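You operate a simulated robot arm through the tools that you are given. There is no shell and no other tool.

Carry out the task below with a simulated robot arm. There is one attempt and no reset: what you move stays moved.

## Task
Put things in order on the rework bench top. At the end: the orange dropper stands on top of the yellow lead bundle; the blue puller stands where the red puller stood; the red puller stands where the short green brush stood; the short green brush stands on top of the one-bar red key block; whatever was shut is shut again. Leave all else as you found it, and nothing knocked over.

Only the result counts: the job must be done as asked and must still hold three seconds after the hand-in. Knocking over, shifting, dropping, spilling or breaking anything else fails it.

## Robot
A 5-joint arm with a two-finger parallel gripper, fixed in place. Base frame: the origin is at the foot of the arm, x ahead of it, y to its left, z up; the work surface is at about z = 0. Units: m, degrees, N and s.
With the tool pointing down near the work surface it reaches from about 0.26 to 0.68 m from the base axis. Its first joint turns from -66.0 to 66.0 degrees. The tool tilts only in the upright plane through the base axis and itself; it spins freely about its own axis. Payload 2.9 kg.
Tool frame: the origin (TCP) lies between the finger pads and is the grasp point; the fingertips stand 0.03 m ahead of it; z points along the fingers, y is the line along which they close. The gripper opens to 0.11 m. The fingers are 0.02 m wide and 0.01 m thick; the gripper's body (0.048 by 0.112 m) begins 0.055 m behind the TCP.
Orientation is that of the tool frame in the base frame, as a unit quaternion [w, x, y, z]. With the fingers straight down and closing along the base's y, the tool's x points along the base's -x, its y along +y and its z along -z.

## Interface
- The arm moves only by the tool drive_tool. Its argument "moves" is one flat list of numbers, 7 for each row, row after row: the closure, from 0 (fully open) to 1 (shut), then the shift along the tool's x, y, z in units of 150 mm (1.0 is 150 mm), then the turn, a rotation vector about the tool's x, y, z in units of 90 degrees (1.0 is 90 degrees). In form: [claw, dx, dy, dz, ax, ay, az, claw, dx, dy, dz, ax, ay, az, ...]. A call has 1 to 20 rows; each row is the pose to reach, as a shift and turn from the pose commanded when the call began, along the tool's axes at that moment. A call with a number of a shift or a turn outside -1 to 1 is refused whole. Rows are played at 5 a second. More than 0.05 m and 8.6 degrees between two rows, or a gripper value outside its range, and nothing of the call is played. A pose out of reach is approached as far as the arm can. The call stops where the force on the tool passes 40 N (or 10 N more than at its start, if that is more) or the arm is blocked; 0.2 s more then pass. The fingers move at their own pace (about 0.108 m/s each) and stop on an object; they squeeze with about 30 N. The grip force told is the motor's: it shows also when the fingers shut on nothing. Time passes only in rows, and 0.2 s behind the last, so rows that repeat a pose let the fingers close. It gives the time, the measured TCP pose, the force on the tool (base axes), the opening and the grip force at its end, in the units of the frame above (readings bear some noise), with the torque about the TCP (base axes, N m) and any sound that the robot's microphone picked up.
- Cameras (640 x 400 px; columns grow to the right, rows downward): "scene" is fixed at [0.0143, -0.4654, 0.5868]; the picture's right is [0.73, -0.68, 0.00], its down [-0.50, -0.53, -0.68] and it looks along [0.47, 0.50, -0.73] (base axes); focal length 282 px, centre (320, 200). "wrist" rides on the gripper at [0.072, 0.017, -0.103] in the tool frame; the picture's right is [-0.23, 0.97, 0.00], its down [-0.76, -0.18, -0.62] and it looks along [-0.61, -0.14, 0.78] (tool axes); focal length 222 px, centre (320, 200). There is no depth. A picture from a camera that has moved, and an enlarged one, comes with that camera's place and axes in the base frame and with its lens. The place of the scene camera against the robot may be out by one fixed shift of up to 0.025 m in any direction.
- grab_frame(camera): a new picture of that camera. The clock stands still meanwhile.
- close_up(camera, box): a new picture of the part [left, top, right, bottom] of that camera's present view, enlarged. The clock stands still meanwhile.
- job_done(): hands the job in; it is judged then, once.

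Places have to be worked out from the pictures, the camera data and where the tool is seen. Open the gripper and draw the arm clear of the work before you hand the job in, unless the task says otherwise.

The tools are called after "Emit:" as name(argument=value, ...) on one line, values as JSON. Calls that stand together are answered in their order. drive_tool: Moves the arm, as the interface text tells. Its arguments: {"type":"object","properties":{"moves":{"type":"array"}},"required":["moves"]} The other tools are called the same way: grab_frame (camera) takes a picture; close_up (camera, box) takes an enlarged picture of a part of a camera's view; job_done () hands the job in.

At the start:

```text
clock: 0.0
ee_pos: [0.3779, -0.1388, 0.3207]
tcp_rot: [0.0, 0.0, 1.0, 0.0]
wrist_force: [0.4, 0.3, -0.5]
wrist_torque: [0.03, 0.04, 0.01]
finger_gap: 0.1098
grip_force: 0.0
```

scene: 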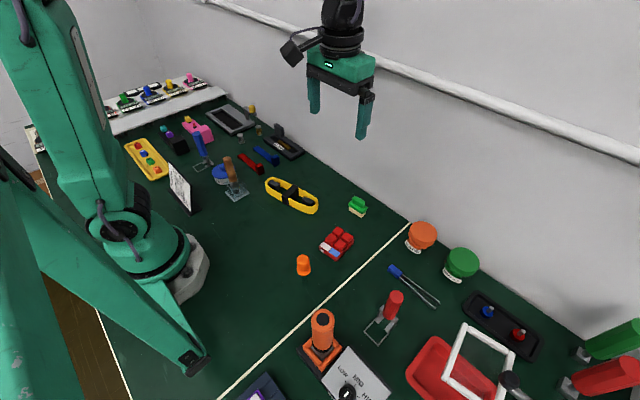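
wrist: 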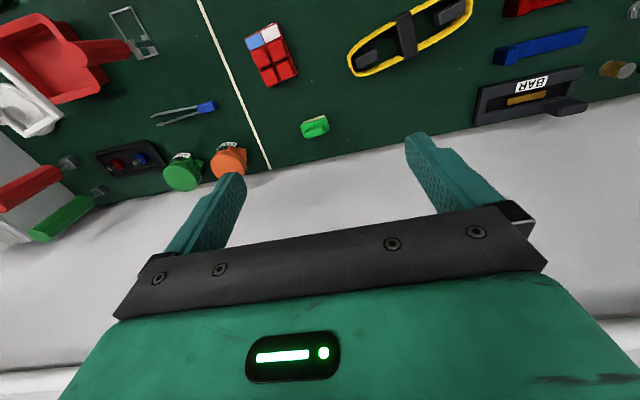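

I start by looking closely at the scene to identify the objects named in the task. I take several enlarged pictures.

Emit:
close_up(camera="scene", box=[100, 60, 340, 210])

Emit:
close_up(camera="scene", box=[240, 180, 480, 330])

Emit:
close_up(camera="scene", box=[400, 250, 640, 400])

Emit:
close_up(camera="scene", box=[200, 280, 440, 400])

Emit:
grab_frame(camera="wrist")

```text
2.67 times, centred on (220, 135) of scene
camera zoom: at [0.0143, -0.4654, 0.5868], right [0.73, -0.68, 0.0], down [-0.5, -0.53, -0.68], along [0.47, 0.5, -0.73], focal length 753 px, centre (587, 373)
```

zoom: 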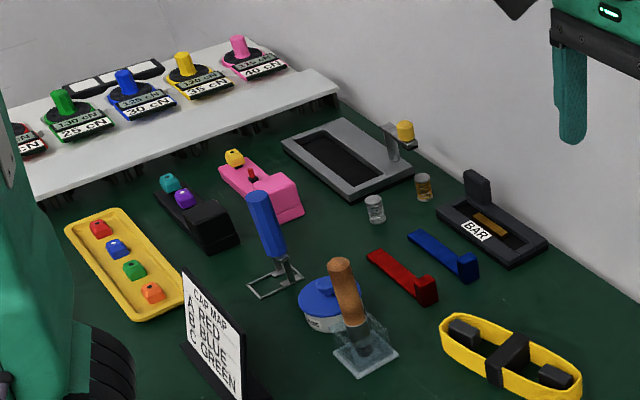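

```text
2.67 times, centred on (360, 255) of scene
camera zoom: at [0.0143, -0.4654, 0.5868], right [0.73, -0.68, 0.0], down [-0.5, -0.53, -0.68], along [0.47, 0.5, -0.73], focal length 753 px, centre (213, 53)
```

zoom: 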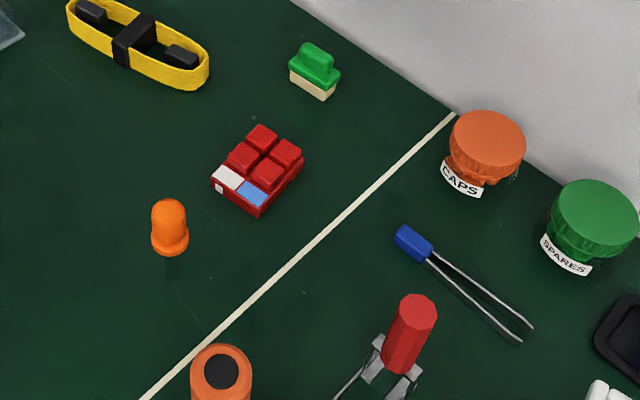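

```text
2.67 times, centred on (520, 325) of scene
camera zoom: at [0.0143, -0.4654, 0.5868], right [0.73, -0.68, 0.0], down [-0.5, -0.53, -0.68], along [0.47, 0.5, -0.73], focal length 753 px, centre (-213, -133)
```

zoom: 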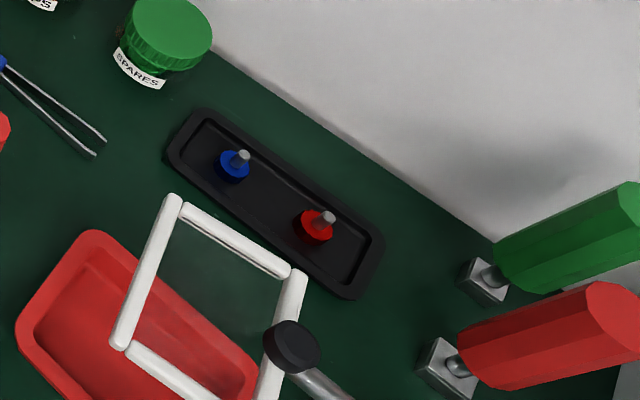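

```text
2.67 times, centred on (320, 340) of scene
camera zoom: at [0.0143, -0.4654, 0.5868], right [0.73, -0.68, 0.0], down [-0.5, -0.53, -0.68], along [0.47, 0.5, -0.73], focal length 753 px, centre (320, -173)
```

zoom: 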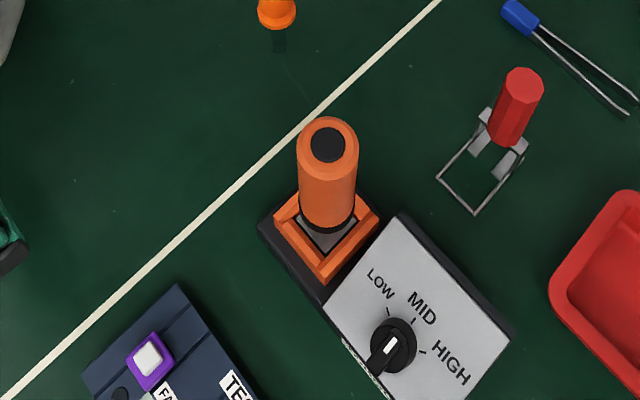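

```text
taken
camera wrist: at [0.3051, -0.1217, 0.4223], right [0.23, 0.97, 0.0], down [0.76, -0.18, 0.62], along [0.61, -0.14, -0.78], focal length 222 px, centre (320, 200)
```

wrist: 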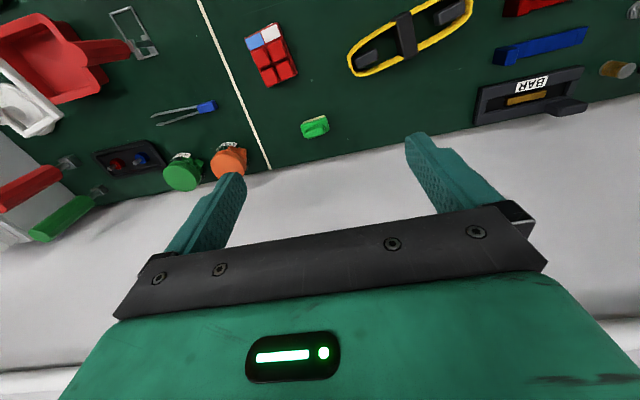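

The main items are visible but I need detail: which key block bears one bar, and whether there are other green brushes or droppers. I take more enlarged pictures.

Emit:
close_up(camera="scene", box=[300, 180, 396, 270])

Emit:
close_up(camera="scene", box=[180, 120, 280, 210])

Emit:
close_up(camera="scene", box=[20, 70, 120, 200])

Emit:
close_up(camera="scene", box=[350, 270, 450, 350])

Emit:
close_up(camera="wrist", box=[220, 0, 380, 150])

Emit:
close_up(camera="scene", box=[400, 300, 640, 400])

```text
4.44 times, centred on (348, 225) of scene
camera zoom: at [0.0143, -0.4654, 0.5868], right [0.73, -0.68, 0.0], down [-0.5, -0.53, -0.68], along [0.47, 0.5, -0.73], focal length 1255 px, centre (196, 89)
```

zoom: 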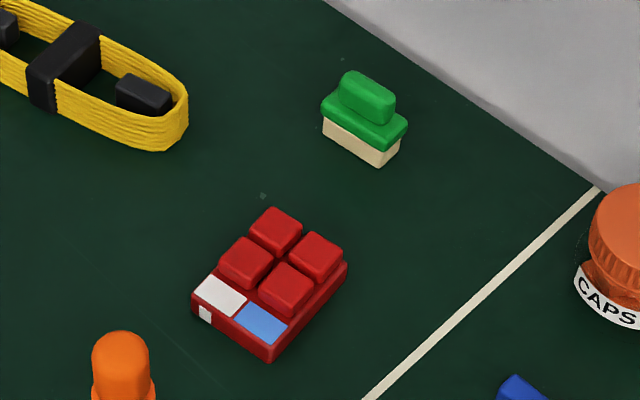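

```text
4.44 times, centred on (230, 165) of scene
camera zoom: at [0.0143, -0.4654, 0.5868], right [0.73, -0.68, 0.0], down [-0.5, -0.53, -0.68], along [0.47, 0.5, -0.73], focal length 1255 px, centre (720, 356)
```

zoom: 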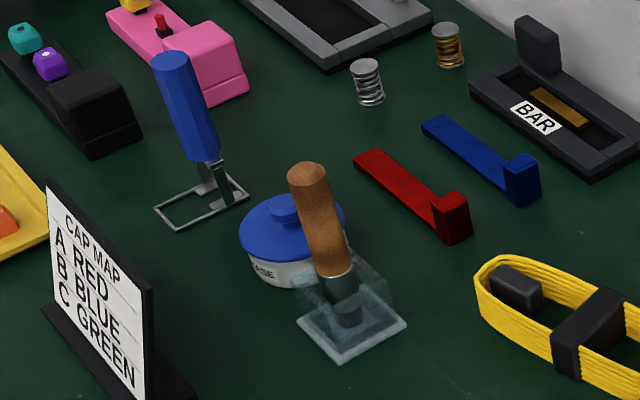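

```text
3.08 times, centred on (70, 135) of scene
camera zoom: at [0.0143, -0.4654, 0.5868], right [0.73, -0.68, 0.0], down [-0.5, -0.53, -0.68], along [0.47, 0.5, -0.73], focal length 869 px, centre (1089, 400)
```

zoom: 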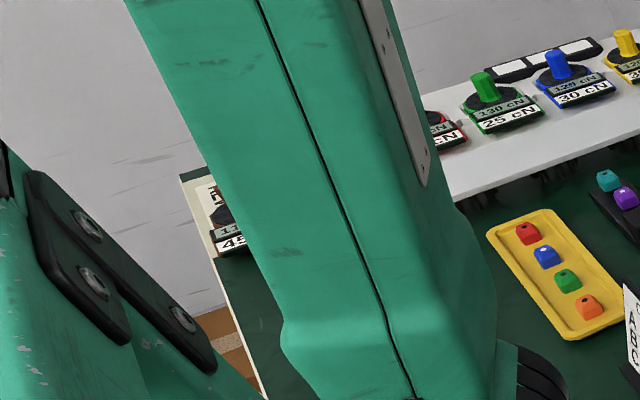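

```text
5.00 times, centred on (400, 310) of scene
camera zoom: at [0.0143, -0.4654, 0.5868], right [0.73, -0.68, 0.0], down [-0.5, -0.53, -0.68], along [0.47, 0.5, -0.73], focal length 1412 px, centre (-80, -350)
```

zoom: 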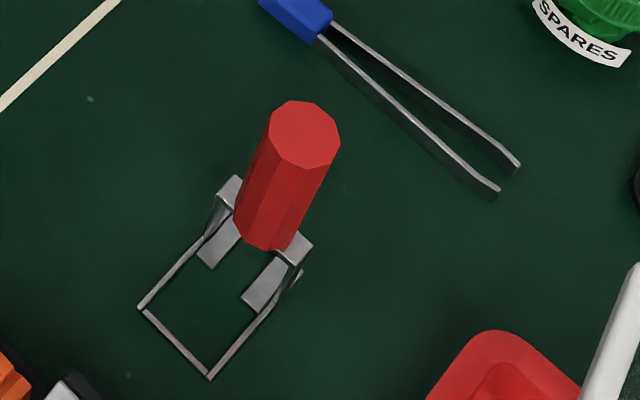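

```text
2.67 times, centred on (300, 75) of wrist
camera zoom: at [0.3051, -0.1217, 0.4223], right [0.23, 0.97, 0.0], down [0.76, -0.18, 0.62], along [0.61, -0.14, -0.78], focal length 592 px, centre (373, 533)
```

zoom: 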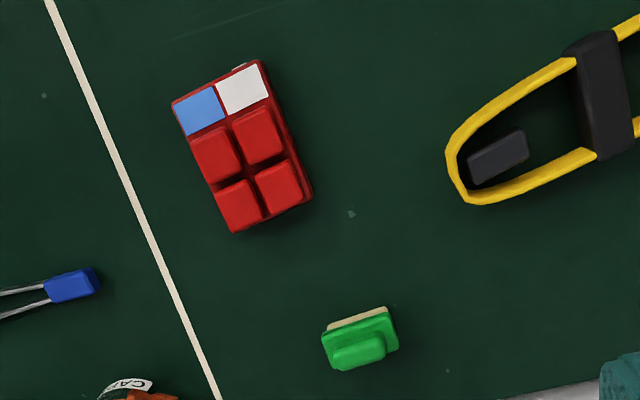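

```text
2.67 times, centred on (520, 350) of scene
camera zoom: at [0.0143, -0.4654, 0.5868], right [0.73, -0.68, 0.0], down [-0.5, -0.53, -0.68], along [0.47, 0.5, -0.73], focal length 753 px, centre (-213, -200)
```

zoom: 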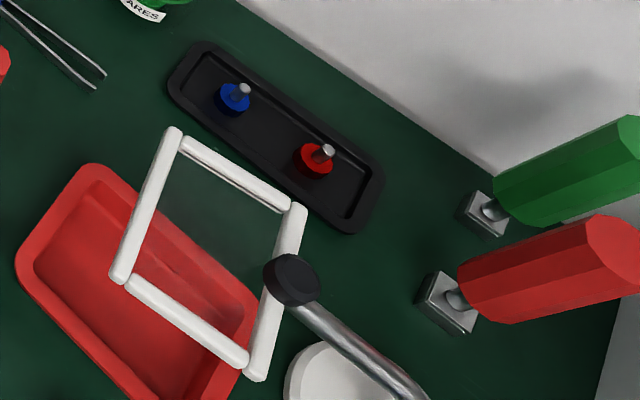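

The named things are clear: one red key block (a single white bar on its front), the green brush, an orange dropper, the yellow bundle, and two pullers. I move over the key block/dropper zone at about (0.27, -0.20, 0.22) for a closer view with the accurate wrist camera.

Emit:
drive_tool(moves=[0, 0.18, -0.1, 0.165, 0, 0, 0, 0, 0.36, -0.2, 0.33, 0, 0, 0, 0, 0.54, -0.3, 0.5, 0, 0, 0, 0, 0.72, -0.407, 0.667, 0, 0, 0, 0, 0.72, -0.407, 0.667, 0, 0, 0])

Emit:
grab_frame(camera="wrist")

Emit:
grab_frame(camera="scene")

```text
clock: 1.2
ee_pos: [0.2706, -0.2009, 0.219]
tcp_rot: [0.0, -0.001, 1.0, 0.0]
wrist_force: [-0.6, 0.1, 0.2]
wrist_torque: [0.01, 0.01, -0.03]
finger_gap: 0.11
grip_force: 0.0
```

```text
taken
camera wrist: at [0.1967, -0.1835, 0.3212], right [0.23, 0.97, 0.0], down [0.76, -0.18, 0.62], along [0.61, -0.14, -0.78], focal length 222 px, centre (320, 200)
```

wrist: 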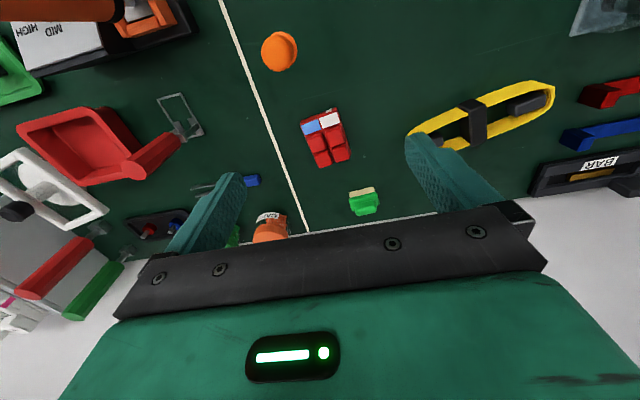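

```text
taken
```

scene: 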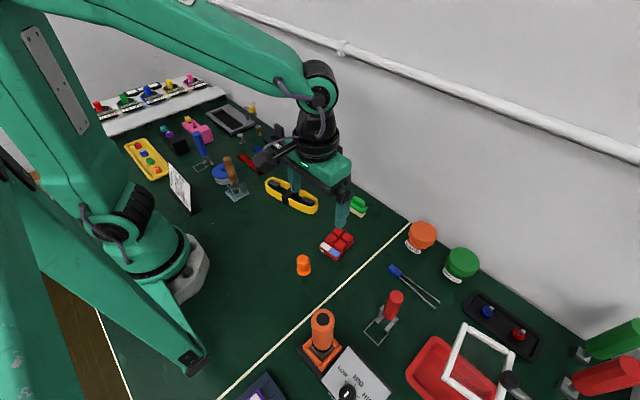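

The view is useful. I take close-ups of the dropper, key block, brush and bundle from here to fix their coordinates.

Emit:
close_up(camera="wrist", box=[240, 10, 400, 110])

Emit:
close_up(camera="wrist", box=[280, 90, 400, 230])

Emit:
close_up(camera="wrist", box=[400, 60, 640, 210])

Emit:
close_up(camera="wrist", box=[0, 60, 280, 240])

Emit:
close_up(camera="scene", box=[280, 240, 330, 290])

```text
4.00 times, centred on (320, 60) of wrist
camera zoom: at [0.1967, -0.1835, 0.3212], right [0.23, 0.97, 0.0], down [0.76, -0.18, 0.62], along [0.61, -0.14, -0.78], focal length 888 px, centre (320, 760)
```

zoom: 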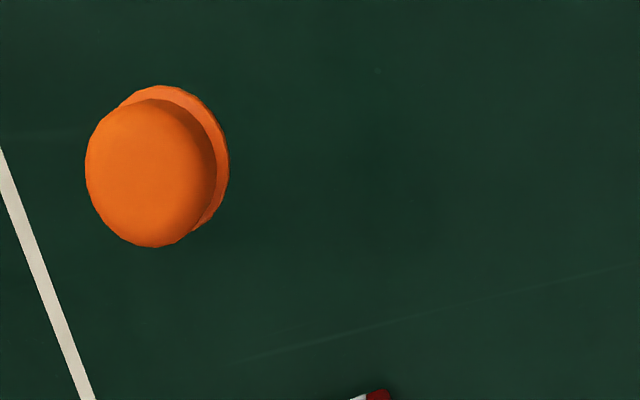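

```text
2.86 times, centred on (340, 160) of wrist
camera zoom: at [0.1967, -0.1835, 0.3212], right [0.23, 0.97, 0.0], down [0.76, -0.18, 0.62], along [0.61, -0.14, -0.78], focal length 635 px, centre (263, 314)
```

zoom: 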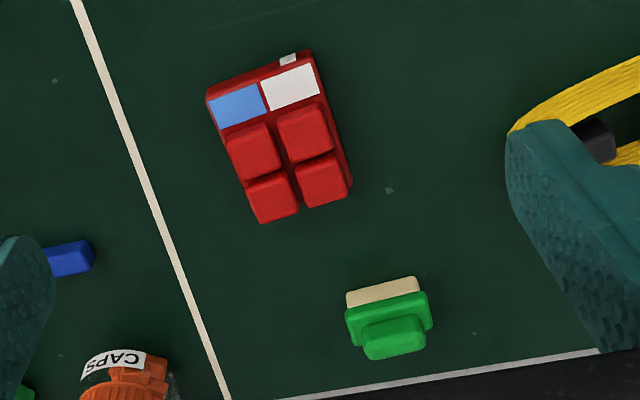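

```text
2.67 times, centred on (520, 135) of wrist
camera zoom: at [0.1967, -0.1835, 0.3212], right [0.23, 0.97, 0.0], down [0.76, -0.18, 0.62], along [0.61, -0.14, -0.78], focal length 592 px, centre (-213, 373)
```

zoom: 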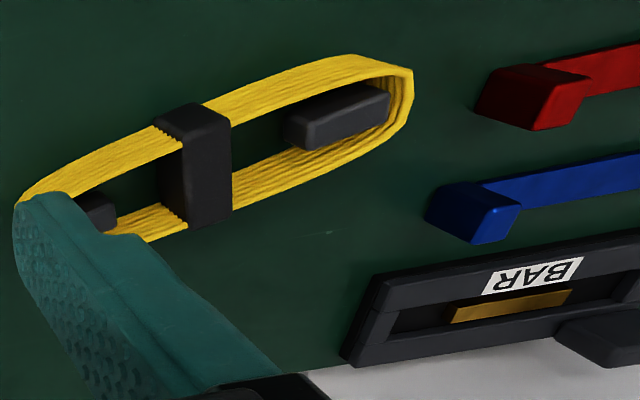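

```text
2.22 times, centred on (140, 150) of wrist
camera zoom: at [0.1967, -0.1835, 0.3212], right [0.23, 0.97, 0.0], down [0.76, -0.18, 0.62], along [0.61, -0.14, -0.78], focal length 494 px, centre (720, 311)
```

zoom: 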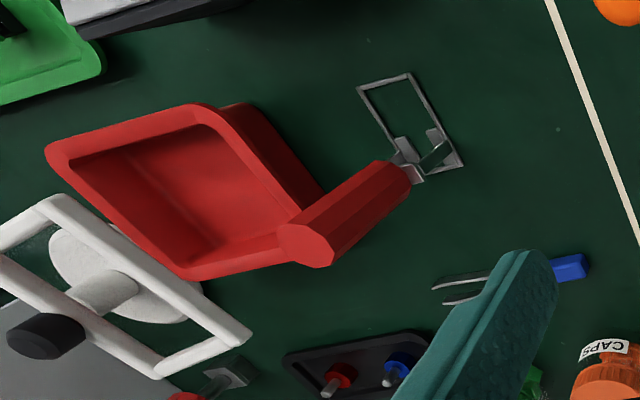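

```text
8.00 times, centred on (305, 265) of scene
camera zoom: at [0.0142, -0.4654, 0.5868], right [0.73, -0.68, 0.0], down [-0.5, -0.53, -0.68], along [0.47, 0.5, -0.73], focal length 2259 px, centre (440, -320)
```

zoom: 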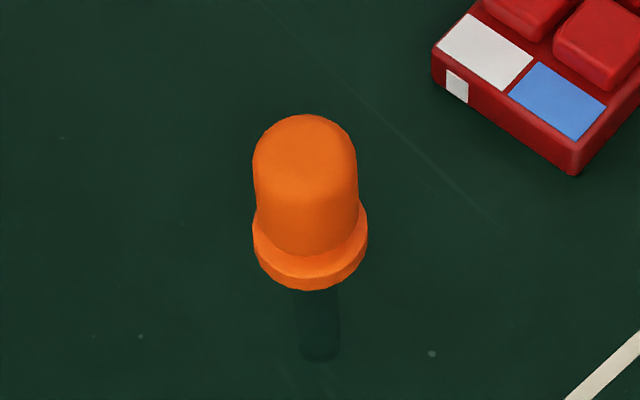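

Triangulating from the two wrist views: the four key tops centre near (0.339, -0.204, 0.021), the brush near (0.450, -0.166) with its top at about 0.038, the dropper near (0.211, -0.230), and the red puller loop x 0.226–0.285, y -0.419 to -0.382. I now go over the yellow bundle to look at its strap.

Emit:
drive_tool(moves=[0, -0.1, 0.25, 0.03, 0, 0, 0, 0, -0.2, 0.5, 0.06, 0, 0, 0, 0, -0.35, 0.75, 0.09, 0, 0, 0, 0, -0.46, 1.0, 0.127, 0, 0, 0, 0, -0.46, 1.0, 0.127, 0, 0, 0])

Emit:
grab_frame(camera="wrist")

Emit:
close_up(camera="wrist", box=[270, 50, 450, 170])

```text
clock: 2.4
ee_pos: [0.3405, -0.0498, 0.199]
tcp_rot: [0.0, -0.001, 1.0, -0.001]
wrist_force: [0.4, -0.3, 0.7]
wrist_torque: [0.03, -0.01, 0.01]
finger_gap: 0.1101
grip_force: 0.1
```

```text
taken
camera wrist: at [0.2668, -0.0319, 0.3019], right [0.23, 0.97, 0.0], down [0.76, -0.18, 0.62], along [0.61, -0.14, -0.78], focal length 222 px, centre (320, 200)
```

wrist: 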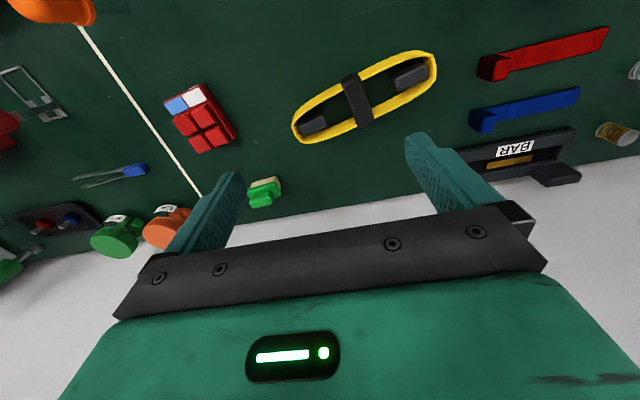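

```text
3.33 times, centred on (360, 110) of wrist
camera zoom: at [0.2668, -0.0319, 0.3019], right [0.23, 0.97, 0.0], down [0.76, -0.18, 0.62], along [0.61, -0.14, -0.78], focal length 740 px, centre (187, 500)
```

zoom: 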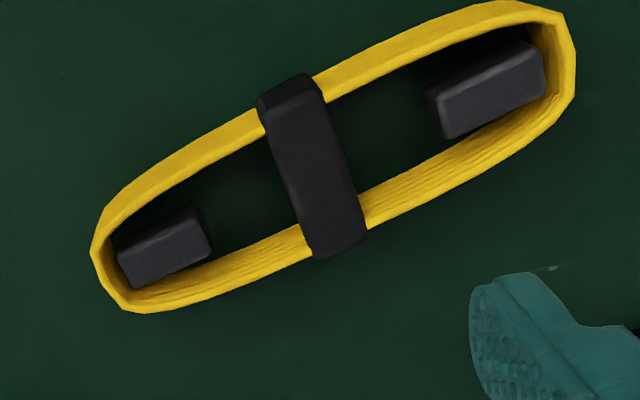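

The strap top centre comes out near (0.350, -0.005, z≈0.025), and the scene camera shift is about (+0.011, -0.006, +0.010). The dropper looks about 0.105 m tall, on a thin dark stem, at about (0.208, -0.2255). I move above it for a check view.

Emit:
drive_tool(moves=[0, 0.22, -0.25, 0, 0, 0, 0, 0, 0.44, -0.5, 0, 0, 0, 0, 0, 0.66, -0.75, 0, 0, 0, 0, 0, 0.88, -1.0, 0, 0, 0, 0, 0, 0.88, -1.0, 0, 0, 0, 0])

Emit:
grab_frame(camera="wrist")

Emit:
close_up(camera="wrist", box=[220, 50, 380, 150])

Emit:
close_up(camera="scene", box=[260, 210, 360, 290])

```text
clock: 3.6
ee_pos: [0.2071, -0.2013, 0.1993]
tcp_rot: [0.001, -0.002, 1.0, 0.0]
wrist_force: [0.2, 0.2, -0.7]
wrist_torque: [0.04, -0.01, -0.03]
finger_gap: 0.1101
grip_force: 0.2
```

```text
taken
camera wrist: at [0.1338, -0.1833, 0.3019], right [0.23, 0.97, 0.0], down [0.76, -0.18, 0.62], along [0.61, -0.14, -0.78], focal length 222 px, centre (320, 200)
```

wrist: 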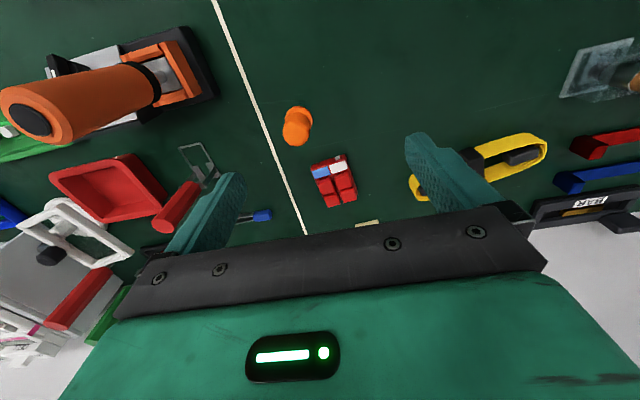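

```text
4.00 times, centred on (300, 100) of wrist
camera zoom: at [0.1338, -0.1833, 0.3019], right [0.23, 0.97, 0.0], down [0.76, -0.18, 0.62], along [0.61, -0.14, -0.78], focal length 888 px, centre (400, 600)
```

zoom: 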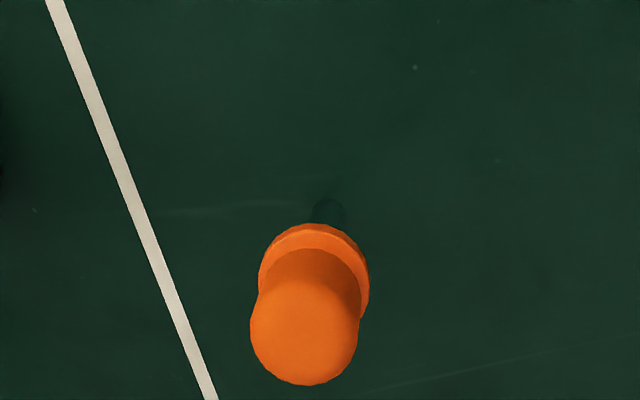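

```text
5.00 times, centred on (310, 250) of scene
camera zoom: at [0.0142, -0.4654, 0.5868], right [0.73, -0.68, 0.0], down [-0.5, -0.53, -0.68], along [0.47, 0.5, -0.73], focal length 1412 px, centre (370, -50)
```

zoom: 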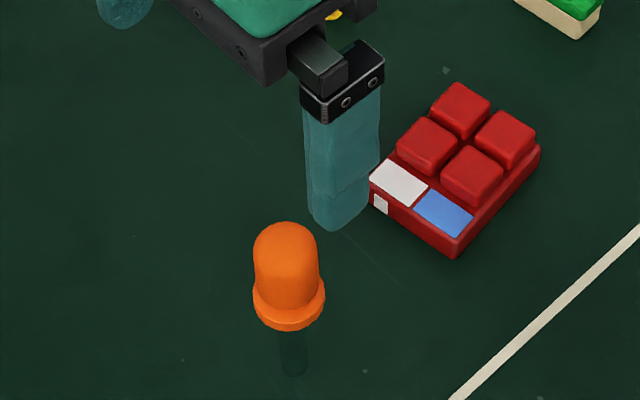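

From this nearer view the dropper's axis is at about (0.2097, -0.2262), upright, bulb around z 0.055–0.105. I move over it and lower the open fingers around the bulb (TCP z ≈ 0.09), then check before closing.

Emit:
drive_tool(moves=[0, -0.019, -0.173, 0, 0, 0, 0, 0, -0.019, -0.173, 0.2, 0, 0, 0, 0, -0.019, -0.173, 0.4, 0, 0, 0, 0, -0.019, -0.173, 0.58, 0, 0, 0, 0, -0.019, -0.173, 0.733, 0, 0, 0, 0, -0.019, -0.173, 0.733, 0, 0, 0])

Emit:
grab_frame(camera="wrist")

Emit:
close_up(camera="scene", box=[260, 210, 360, 290])

```text
clock: 5.0
ee_pos: [0.2108, -0.2254, 0.0892]
tcp_rot: [0.0, -0.001, 1.0, 0.0]
wrist_force: [-0.6, 0.3, 0.0]
wrist_torque: [0.0, -0.01, 0.0]
finger_gap: 0.1099
grip_force: 0.0
```

```text
taken
camera wrist: at [0.1373, -0.2088, 0.1921], right [0.23, 0.97, 0.0], down [0.76, -0.18, 0.62], along [0.61, -0.14, -0.78], focal length 222 px, centre (320, 200)
```

wrist: 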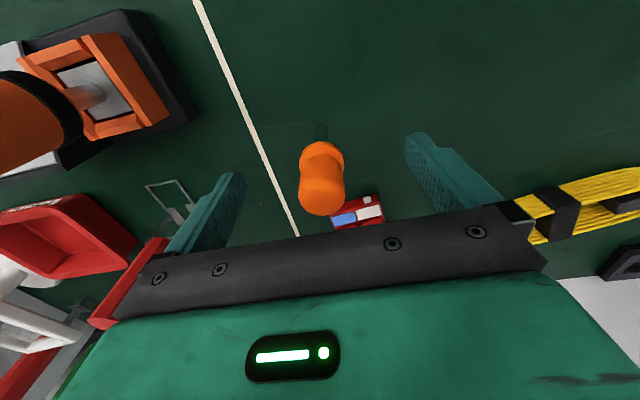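

```text
5.00 times, centred on (310, 250) of scene
camera zoom: at [0.0143, -0.4654, 0.5868], right [0.73, -0.68, 0.0], down [-0.5, -0.53, -0.68], along [0.47, 0.5, -0.73], focal length 1412 px, centre (370, -50)
```

zoom: 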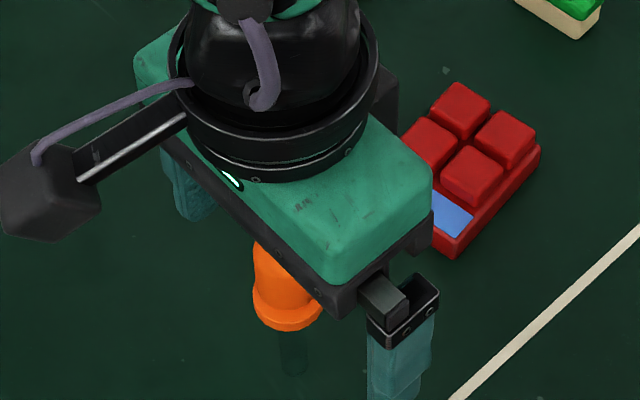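

The bulb sits at image column 322, right between the fingers (about 1 mm off centre). I nudge 1 mm in +y and close on the bulb.

Emit:
drive_tool(moves=[0.4, 0, 0.008, 0, 0, 0, 0, 0.65, 0, 0.008, 0, 0, 0, 0, 1, 0, 0.008, 0, 0, 0, 0, 1, 0, 0.008, 0, 0, 0, 0, 1, 0, 0.008, 0, 0, 0, 0])

Emit:
grab_frame(camera="wrist")

```text
clock: 6.2
ee_pos: [0.2107, -0.2252, 0.0905]
tcp_rot: [0.0, 0.0, 1.0, 0.0]
wrist_force: [-0.1, 0.1, -0.6]
wrist_torque: [0.02, 0.01, 0.0]
finger_gap: 0.0276
grip_force: 12.2
```

```text
taken
camera wrist: at [0.1373, -0.2075, 0.1927], right [0.23, 0.97, 0.0], down [0.76, -0.18, 0.62], along [0.61, -0.14, -0.78], focal length 222 px, centre (320, 200)
```

wrist: 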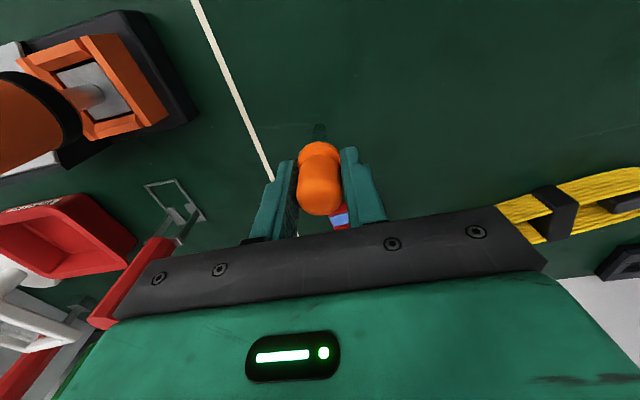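

The fingers hold the bulb with a gap of 27.6 mm. I lift slowly by 0.10 m and check the hold.

Emit:
drive_tool(moves=[1, 0, 0, -0.03, 0, 0, 0, 1, 0, 0, -0.12, 0, 0, 0, 1, 0, 0, -0.25, 0, 0, 0, 1, 0, 0, -0.4, 0, 0, 0, 1, 0, 0, -0.55, 0, 0, 0, 1, 0, 0, -0.667, 0, 0, 0, 1, 0, 0, -0.667, 0, 0, 0])

Emit:
grab_frame(camera="wrist")

Emit:
grab_frame(camera="scene")

```text
clock: 7.8
ee_pos: [0.2115, -0.2246, 0.1905]
tcp_rot: [0.0, 0.0, 1.0, -0.001]
wrist_force: [-0.3, 0.1, -0.2]
wrist_torque: [-0.01, 0.0, 0.01]
finger_gap: 0.0276
grip_force: 11.7
```

```text
taken
camera wrist: at [0.1373, -0.207, 0.2933], right [0.23, 0.97, 0.0], down [0.76, -0.18, 0.62], along [0.61, -0.14, -0.78], focal length 222 px, centre (320, 200)
```

wrist: 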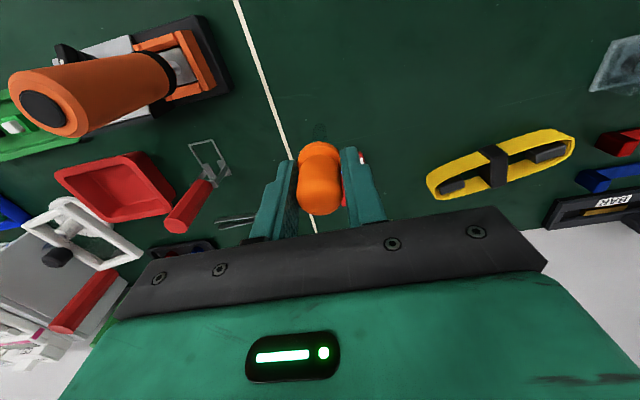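

```text
taken
```

scene: 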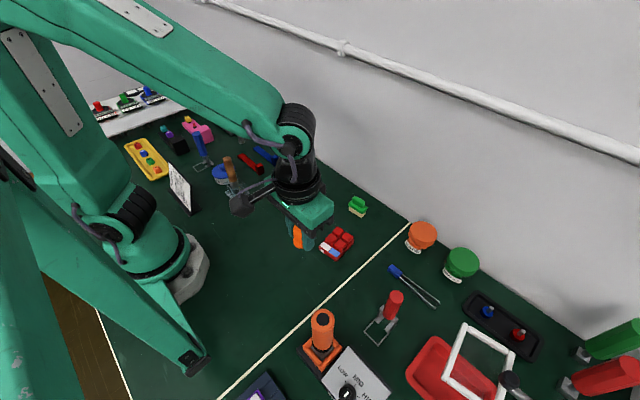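

The dropper is held and hanging straight; its foot is at about z 0.10. I carry it toward the yellow bundle's strap at (0.350, -0.005), in two legs.

Emit:
drive_tool(moves=[1, -0.12, 0.12, 0, 0, 0, 0, 1, -0.3, 0.3, 0, 0, 0, 0, 1, -0.5, 0.5, 0, 0, 0, 0, 1, -0.7, 0.7, 0, 0, 0, 0, 1, -0.85, 0.87, 0, 0, 0, 0, 1, -0.935, 1.0, 0, 0, 0, 0, 1, -0.935, 1.0, 0, 0, 0, 0])

Emit:
drive_tool(moves=[1, 0, 0.15, 0, 0, 0, 0, 1, 0, 0.33, 0, 0, 0, 0, 1, 0, 0.464, 0, 0, 0, 0, 1, 0, 0.464, 0, 0, 0, 0])

Emit:
grab_frame(camera="wrist")

Emit:
grab_frame(camera="scene")

```text
clock: 9.4
ee_pos: [0.3526, -0.0757, 0.1892]
tcp_rot: [0.0, 0.0, 1.0, 0.001]
wrist_force: [-0.1, -0.1, 0.3]
wrist_torque: [0.01, 0.01, -0.03]
finger_gap: 0.0279
grip_force: 12.0
```

```text
clock: 10.4
ee_pos: [0.3511, -0.0038, 0.1892]
tcp_rot: [0.0, 0.0, 1.0, 0.0]
wrist_force: [0.7, -0.1, 0.0]
wrist_torque: [-0.05, -0.01, -0.03]
finger_gap: 0.0278
grip_force: 12.0
```

```text
taken
camera wrist: at [0.278, 0.013, 0.2927], right [0.23, 0.97, 0.0], down [0.76, -0.18, 0.62], along [0.61, -0.14, -0.78], focal length 222 px, centre (320, 200)
```

wrist: 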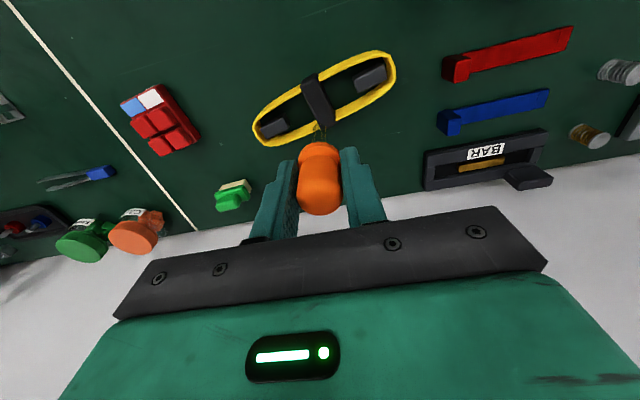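

```text
taken
```

scene: 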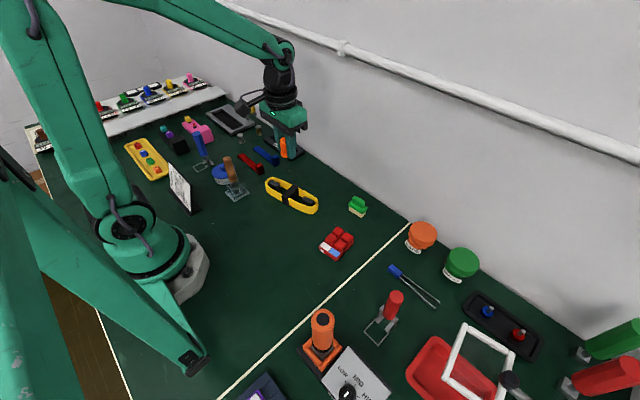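

I check the strap's position again from here, with the dropper above it.

Emit:
close_up(camera="wrist", box=[240, 40, 400, 150])

Emit:
close_up(camera="scene", box=[240, 120, 340, 220])

```text
3.64 times, centred on (320, 95) of wrist
camera zoom: at [0.278, 0.013, 0.2927], right [0.23, 0.97, 0.0], down [0.76, -0.18, 0.62], along [0.61, -0.14, -0.78], focal length 808 px, centre (320, 582)
```

zoom: 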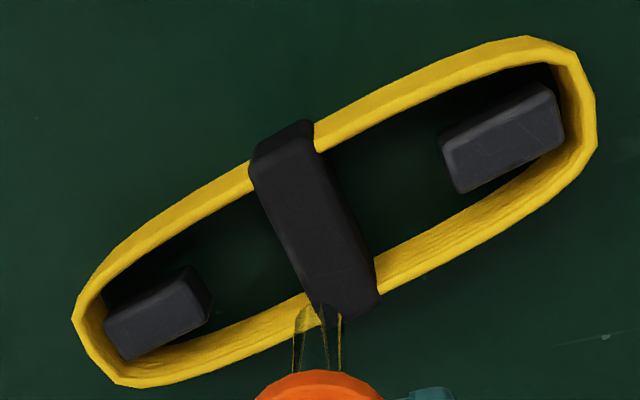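

```text
4.00 times, centred on (290, 170) of scene
camera zoom: at [0.0143, -0.4654, 0.5868], right [0.73, -0.68, 0.0], down [-0.5, -0.53, -0.68], along [0.47, 0.5, -0.73], focal length 1129 px, centre (440, 320)
```

zoom: 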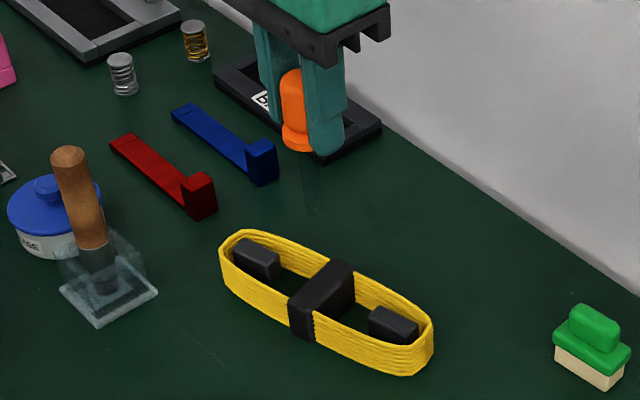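

The strap centre re-measures at (0.350, -0.0047), top at z ≈ 0.027, and the tip of the stem lines up with it. I lower to leave the stem foot about 1 cm above the strap.

Emit:
drive_tool(moves=[1, 0, 0, 0.12, 0, 0, 0, 1, 0, 0, 0.24, 0, 0, 0, 1, 0, 0, 0.34, 0, 0, 0, 1, 0, 0, 0.4, 0, 0, 0, 1, 0, 0, 0.4, 0, 0, 0])

Emit:
close_up(camera="scene", box=[260, 150, 340, 220])

Emit:
close_up(camera="wrist", box=[240, 60, 400, 220])

```text
clock: 11.6
ee_pos: [0.352, -0.0045, 0.131]
tcp_rot: [0.0, 0.0, 1.0, -0.001]
wrist_force: [-1.6, 0.4, -0.9]
wrist_torque: [-0.03, -0.02, 0.0]
finger_gap: 0.0278
grip_force: 11.5
```

```text
5.71 times, centred on (300, 185) of scene
camera zoom: at [0.0143, -0.4654, 0.5868], right [0.73, -0.68, 0.0], down [-0.5, -0.53, -0.68], along [0.47, 0.5, -0.73], focal length 1613 px, centre (434, 286)
```

zoom: 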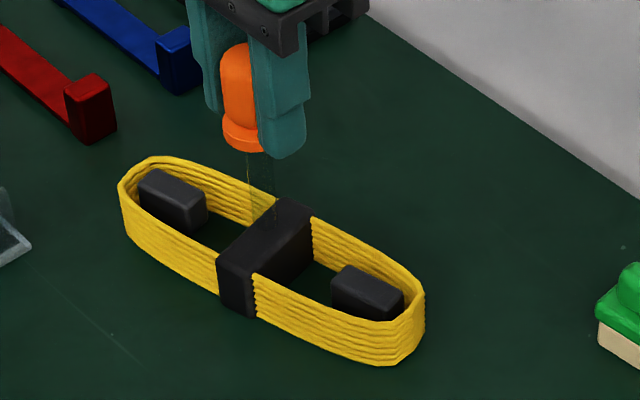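

```text
2.50 times, centred on (320, 140) of wrist
camera zoom: at [0.2777, 0.0124, 0.2326], right [0.23, 0.97, 0.0], down [0.76, -0.18, 0.62], along [0.61, -0.14, -0.78], focal length 555 px, centre (320, 350)
```

zoom: 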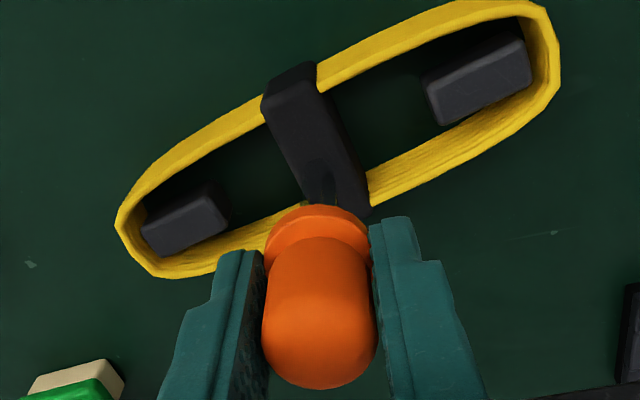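

The stem is centred over the strap, with the foot about 1 cm above it. I now lower in small steps, watching the vertical force.

Emit:
drive_tool(moves=[1, 0, 0, 0.02, 0, 0, 0, 1, 0, 0, 0.04, 0, 0, 0, 1, 0, 0, 0.04, 0, 0, 0])

Emit:
drive_tool(moves=[1, 0, 0, 0.013, 0, 0, 0, 1, 0, 0, 0.013, 0, 0, 0])

Emit:
drive_tool(moves=[1, 0, 0, 0.01, 0, 0, 0, 1, 0, 0, 0.01, 0, 0, 0])

```text
clock: 12.4
ee_pos: [0.351, -0.0041, 0.1232]
tcp_rot: [0.0, 0.0, 1.0, 0.0]
wrist_force: [-0.2, 0.2, -0.9]
wrist_torque: [0.01, 0.01, 0.0]
finger_gap: 0.0278
grip_force: 12.4
```

```text
clock: 13.0
ee_pos: [0.3513, -0.0052, 0.1238]
tcp_rot: [0.001, 0.0, 1.0, 0.0]
wrist_force: [-1.2, 0.5, 16.8]
wrist_torque: [-0.02, 0.07, -0.02]
finger_gap: 0.0276
grip_force: 12.4
```

```text
clock: 13.6
ee_pos: [0.3516, -0.0042, 0.1221]
tcp_rot: [0.003, 0.0, 1.0, 0.0]
wrist_force: [1.1, -0.4, 20.0]
wrist_torque: [-0.01, -0.16, 0.0]
finger_gap: 0.028
grip_force: 11.9
```

Contact with the strap came at the second step (about 17–20 N now), so the strap top is near z 0.033. I back up by small amounts to unload before releasing.

Emit:
drive_tool(moves=[1, 0, 0, -0.007, 0, 0, 0, 1, 0, 0, -0.007, 0, 0, 0])

```text
clock: 14.2
ee_pos: [0.3505, -0.0042, 0.1221]
tcp_rot: [-0.001, 0.0, 1.0, 0.0]
wrist_force: [3.3, 0.6, 5.6]
wrist_torque: [0.03, -0.29, 0.02]
finger_gap: 0.0274
grip_force: 11.8
```

The push has fallen to about 5.6 N. I rise another 0.4 mm and look at the pictures before opening.

Emit:
drive_tool(moves=[1, 0, 0, -0.0025, 0, 0, 0, 1, 0, 0, -0.0025, 0, 0, 0])

Emit:
close_up(camera="scene", box=[260, 150, 340, 220])

Emit:
close_up(camera="wrist", box=[240, 60, 400, 220])

```text
clock: 14.8
ee_pos: [0.3497, -0.0051, 0.1221]
tcp_rot: [-0.001, 0.0, 1.0, 0.0]
wrist_force: [-0.1, 0.7, -0.9]
wrist_torque: [-0.02, 0.01, 0.05]
finger_gap: 0.0276
grip_force: 12.2
```

```text
5.71 times, centred on (300, 185) of scene
camera zoom: at [0.0143, -0.4654, 0.5868], right [0.73, -0.68, 0.0], down [-0.5, -0.53, -0.68], along [0.47, 0.5, -0.73], focal length 1613 px, centre (434, 286)
```

zoom: 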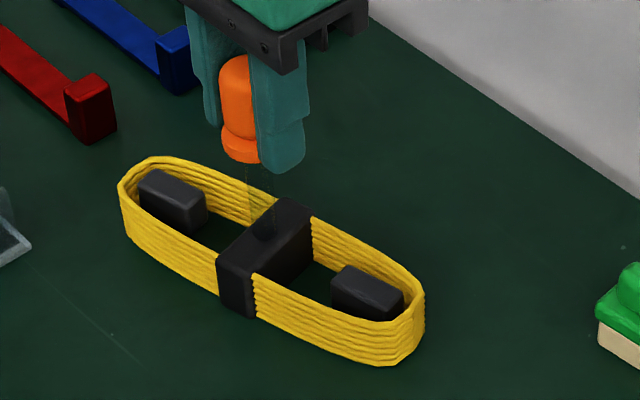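

```text
2.50 times, centred on (320, 140) of wrist
camera zoom: at [0.2767, 0.0121, 0.2248], right [0.23, 0.97, 0.0], down [0.76, -0.18, 0.62], along [0.6, -0.14, -0.78], focal length 555 px, centre (320, 350)
```

zoom: 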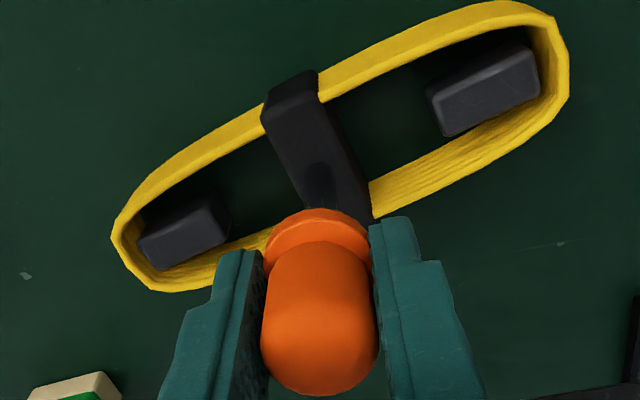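

The force is back to zero with the stem resting on the strap about 2.5 mm from its centre. I open the fingers part way and look.

Emit:
drive_tool(moves=[0.7, 0, 0, 0, 0, 0, 0, 0.55, 0, 0, 0, 0, 0, 0, 0.55, 0, 0, 0, 0, 0, 0, 0.55, 0, 0, 0, 0, 0, 0])

Emit:
close_up(camera="wrist", box=[240, 60, 400, 220])

Emit:
close_up(camera="scene", box=[260, 150, 340, 220])

```text
clock: 15.8
ee_pos: [0.3516, -0.0046, 0.1229]
tcp_rot: [0.0, 0.001, 1.0, 0.0]
wrist_force: [-0.1, -0.6, 0.3]
wrist_torque: [0.0, 0.01, 0.01]
finger_gap: 0.0495
grip_force: 0.2
```

```text
2.50 times, centred on (320, 140) of wrist
camera zoom: at [0.2773, 0.0122, 0.2251], right [0.23, 0.97, 0.0], down [0.76, -0.18, 0.62], along [0.61, -0.14, -0.78], focal length 555 px, centre (320, 350)
```

zoom: 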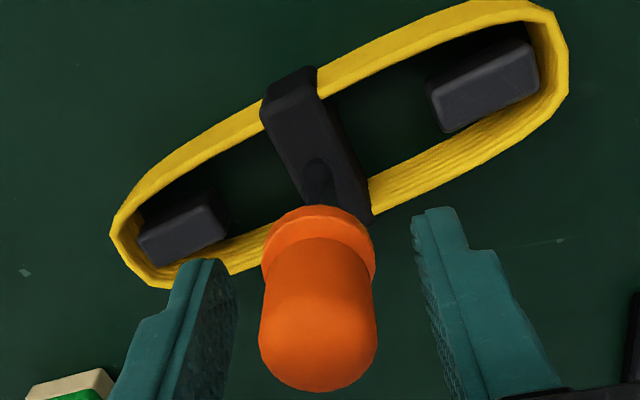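

```text
5.71 times, centred on (300, 185) of scene
camera zoom: at [0.0143, -0.4654, 0.5868], right [0.73, -0.68, 0.0], down [-0.5, -0.53, -0.68], along [0.47, 0.5, -0.73], focal length 1613 px, centre (434, 286)
```

zoom: 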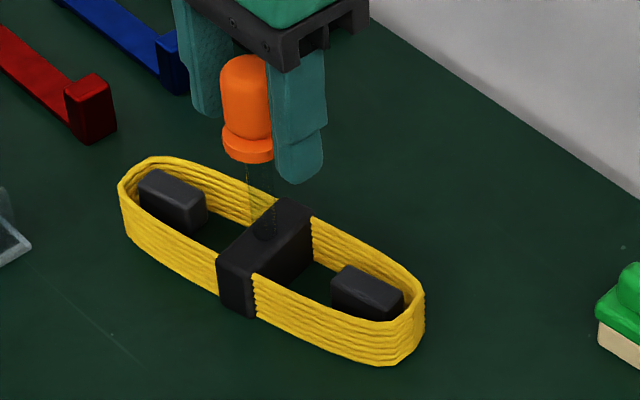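

The dropper stands upright on its own on the strap. I rise straight up clear of it.

Emit:
drive_tool(moves=[0.5, 0, 0, -0.1, 0, 0, 0, 0.5, 0, 0, -0.25, 0, 0, 0, 0.5, 0, 0, -0.4, 0, 0, 0, 0.3, 0, 0, -0.6, 0, 0, 0, 0, 0, 0, -0.65, 0, 0, 0, 0, 0, 0, -0.65, 0, 0, 0])

Emit:
grab_frame(camera="scene")

Emit:
grab_frame(camera="wrist")

```text
clock: 17.2
ee_pos: [0.3512, -0.0044, 0.2197]
tcp_rot: [0.0, 0.0, 1.0, -0.001]
wrist_force: [-0.1, 0.1, -0.8]
wrist_torque: [0.02, -0.02, -0.04]
finger_gap: 0.1099
grip_force: 0.1
```

```text
taken
```

scene: 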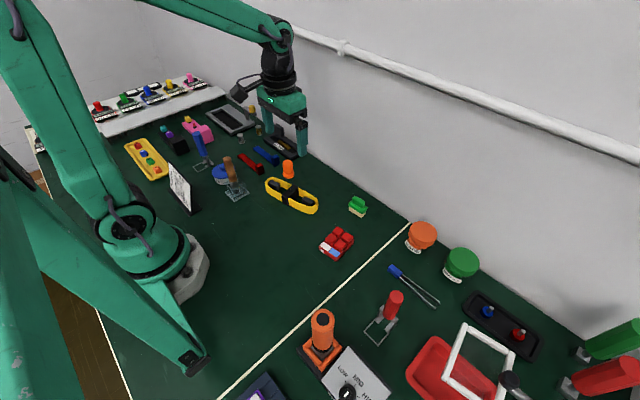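

```text
taken
camera wrist: at [0.2774, 0.0124, 0.3232], right [0.23, 0.97, 0.0], down [0.76, -0.18, 0.62], along [0.61, -0.14, -0.78], focal length 222 px, centre (320, 200)
```

wrist: 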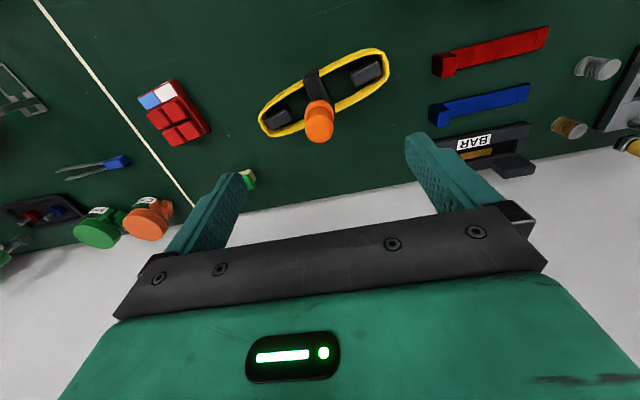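

The dropper stands on the bundle. Next is the green brush; I go above it at about (0.445, -0.155, 0.20) for a good look.

Emit:
drive_tool(moves=[0, -0.1, -0.2, 0, 0, 0, 0, 0, -0.25, -0.4, 0, 0, 0, 0, 0, -0.4, -0.6, 0.05, 0, 0, 0, 0, -0.52, -0.8, 0.1, 0, 0, 0, 0, -0.633, -1.0, 0.133, 0, 0, 0, 0, -0.633, -1.0, 0.133, 0, 0, 0])

Emit:
grab_frame(camera="wrist")

Emit:
close_up(camera="wrist", box=[250, 60, 390, 160])

```text
clock: 18.6
ee_pos: [0.447, -0.1554, 0.1984]
tcp_rot: [0.0, -0.001, 1.0, 0.0]
wrist_force: [-0.5, 0.2, 0.5]
wrist_torque: [-0.03, -0.03, -0.03]
finger_gap: 0.11
grip_force: 0.0
```

```text
taken
camera wrist: at [0.3728, -0.1381, 0.3024], right [0.23, 0.97, 0.0], down [0.76, -0.18, 0.62], along [0.61, -0.14, -0.78], focal length 222 px, centre (320, 200)
```

wrist: 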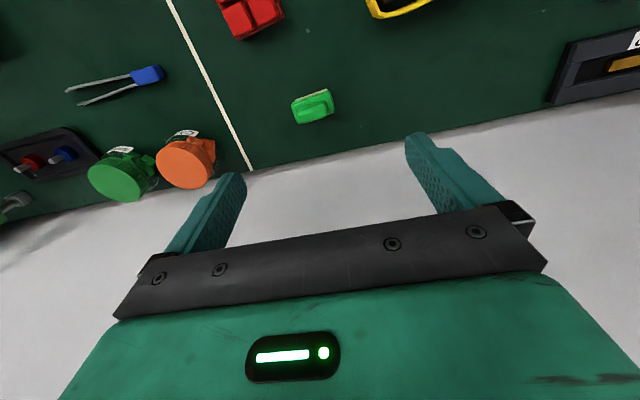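

```text
4.00 times, centred on (320, 110) of wrist
camera zoom: at [0.3728, -0.1381, 0.3024], right [0.23, 0.97, 0.0], down [0.76, -0.18, 0.62], along [0.61, -0.14, -0.78], focal length 888 px, centre (320, 560)
```

zoom: 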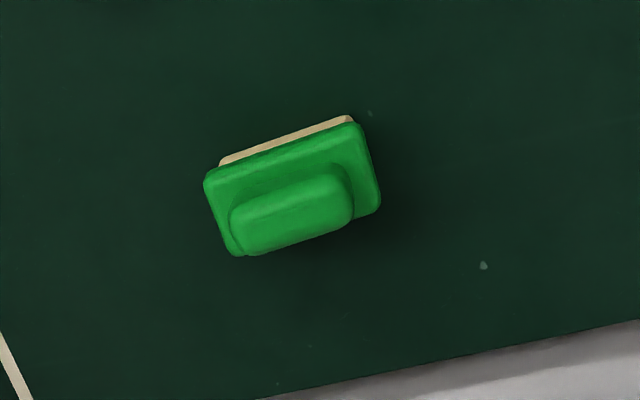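

The brush measures 46 × 24 mm, about 42 mm tall, centred at (0.449, -0.1646) and turned 5.4° — that is also where the red puller must go. I align the spin, centre over it and lower to just above it.

Emit:
drive_tool(moves=[0, -0.0273, -0.064, 0.1, 0, 0, -0.06, 0, -0.0273, -0.064, 0.3, 0, 0, -0.06, 0, -0.0273, -0.064, 0.5, 0, 0, -0.06, 0, -0.0273, -0.064, 0.7, 0, 0, -0.06, 0.2, -0.0273, -0.064, 0.8, 0, 0, -0.06, 0.2, -0.0273, -0.064, 0.8, 0, 0, -0.06])

Emit:
grab_frame(camera="wrist")

Emit:
close_up(camera="wrist", box=[230, 80, 410, 220])

```text
clock: 20.0
ee_pos: [0.4495, -0.1642, 0.0791]
tcp_rot: [0.0, -0.047, 0.999, 0.001]
wrist_force: [-0.1, 1.0, 0.1]
wrist_torque: [0.0, 0.02, 0.01]
finger_gap: 0.0879
grip_force: 0.0
```

```text
taken
camera wrist: at [0.375, -0.1538, 0.1825], right [0.13, 0.99, 0.0], down [0.78, -0.1, 0.62], along [0.62, -0.08, -0.78], focal length 222 px, centre (320, 200)
```

wrist: 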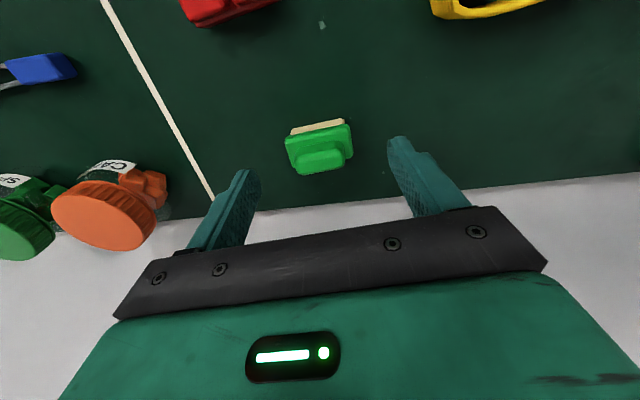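

```text
2.86 times, centred on (320, 150) of wrist
camera zoom: at [0.375, -0.1538, 0.1825], right [0.13, 0.99, 0.0], down [0.78, -0.1, 0.62], along [0.62, -0.08, -0.78], focal length 635 px, centre (320, 343)
```

zoom: 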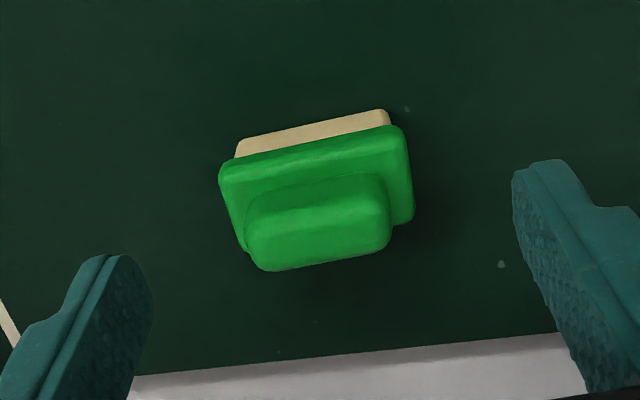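

The brush is centred between the fingers (offset under 1 mm). I lower to TCP z ≈ 0.037 and close on its ends.

Emit:
drive_tool(moves=[0.2, 0, 0, 0.1, 0, 0, -0.017, 0.2, 0, 0, 0.2, 0, 0, -0.017, 0.2, 0, 0, 0.287, 0, 0, -0.017, 0.2, 0, 0, 0.287, 0, 0, -0.017])

Emit:
drive_tool(moves=[0.5, 0, 0, 0, 0, 0, 0, 1, 0, 0, 0, 0, 0, 0, 1, 0, 0, 0, 0, 0, 0, 1, 0, 0, 0, 0, 0, 0])

Emit:
grab_frame(camera="wrist")

```text
clock: 21.0
ee_pos: [0.4496, -0.1656, 0.0368]
tcp_rot: [0.0, -0.061, 0.998, 0.0]
wrist_force: [0.3, 0.7, 0.9]
wrist_torque: [0.0, 0.01, -0.04]
finger_gap: 0.0881
grip_force: 0.2
```

```text
clock: 22.0
ee_pos: [0.4511, -0.1649, 0.0361]
tcp_rot: [0.0, -0.062, 0.998, 0.0]
wrist_force: [0.4, 0.2, 0.4]
wrist_torque: [0.0, -0.01, 0.01]
finger_gap: 0.0494
grip_force: 30.1
```

```text
taken
camera wrist: at [0.3755, -0.1563, 0.1391], right [0.11, 0.99, 0.0], down [0.78, -0.08, 0.62], along [0.62, -0.07, -0.78], focal length 222 px, centre (320, 200)
```

wrist: 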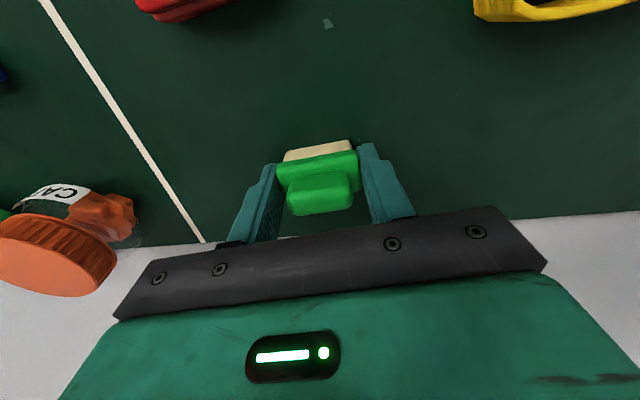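

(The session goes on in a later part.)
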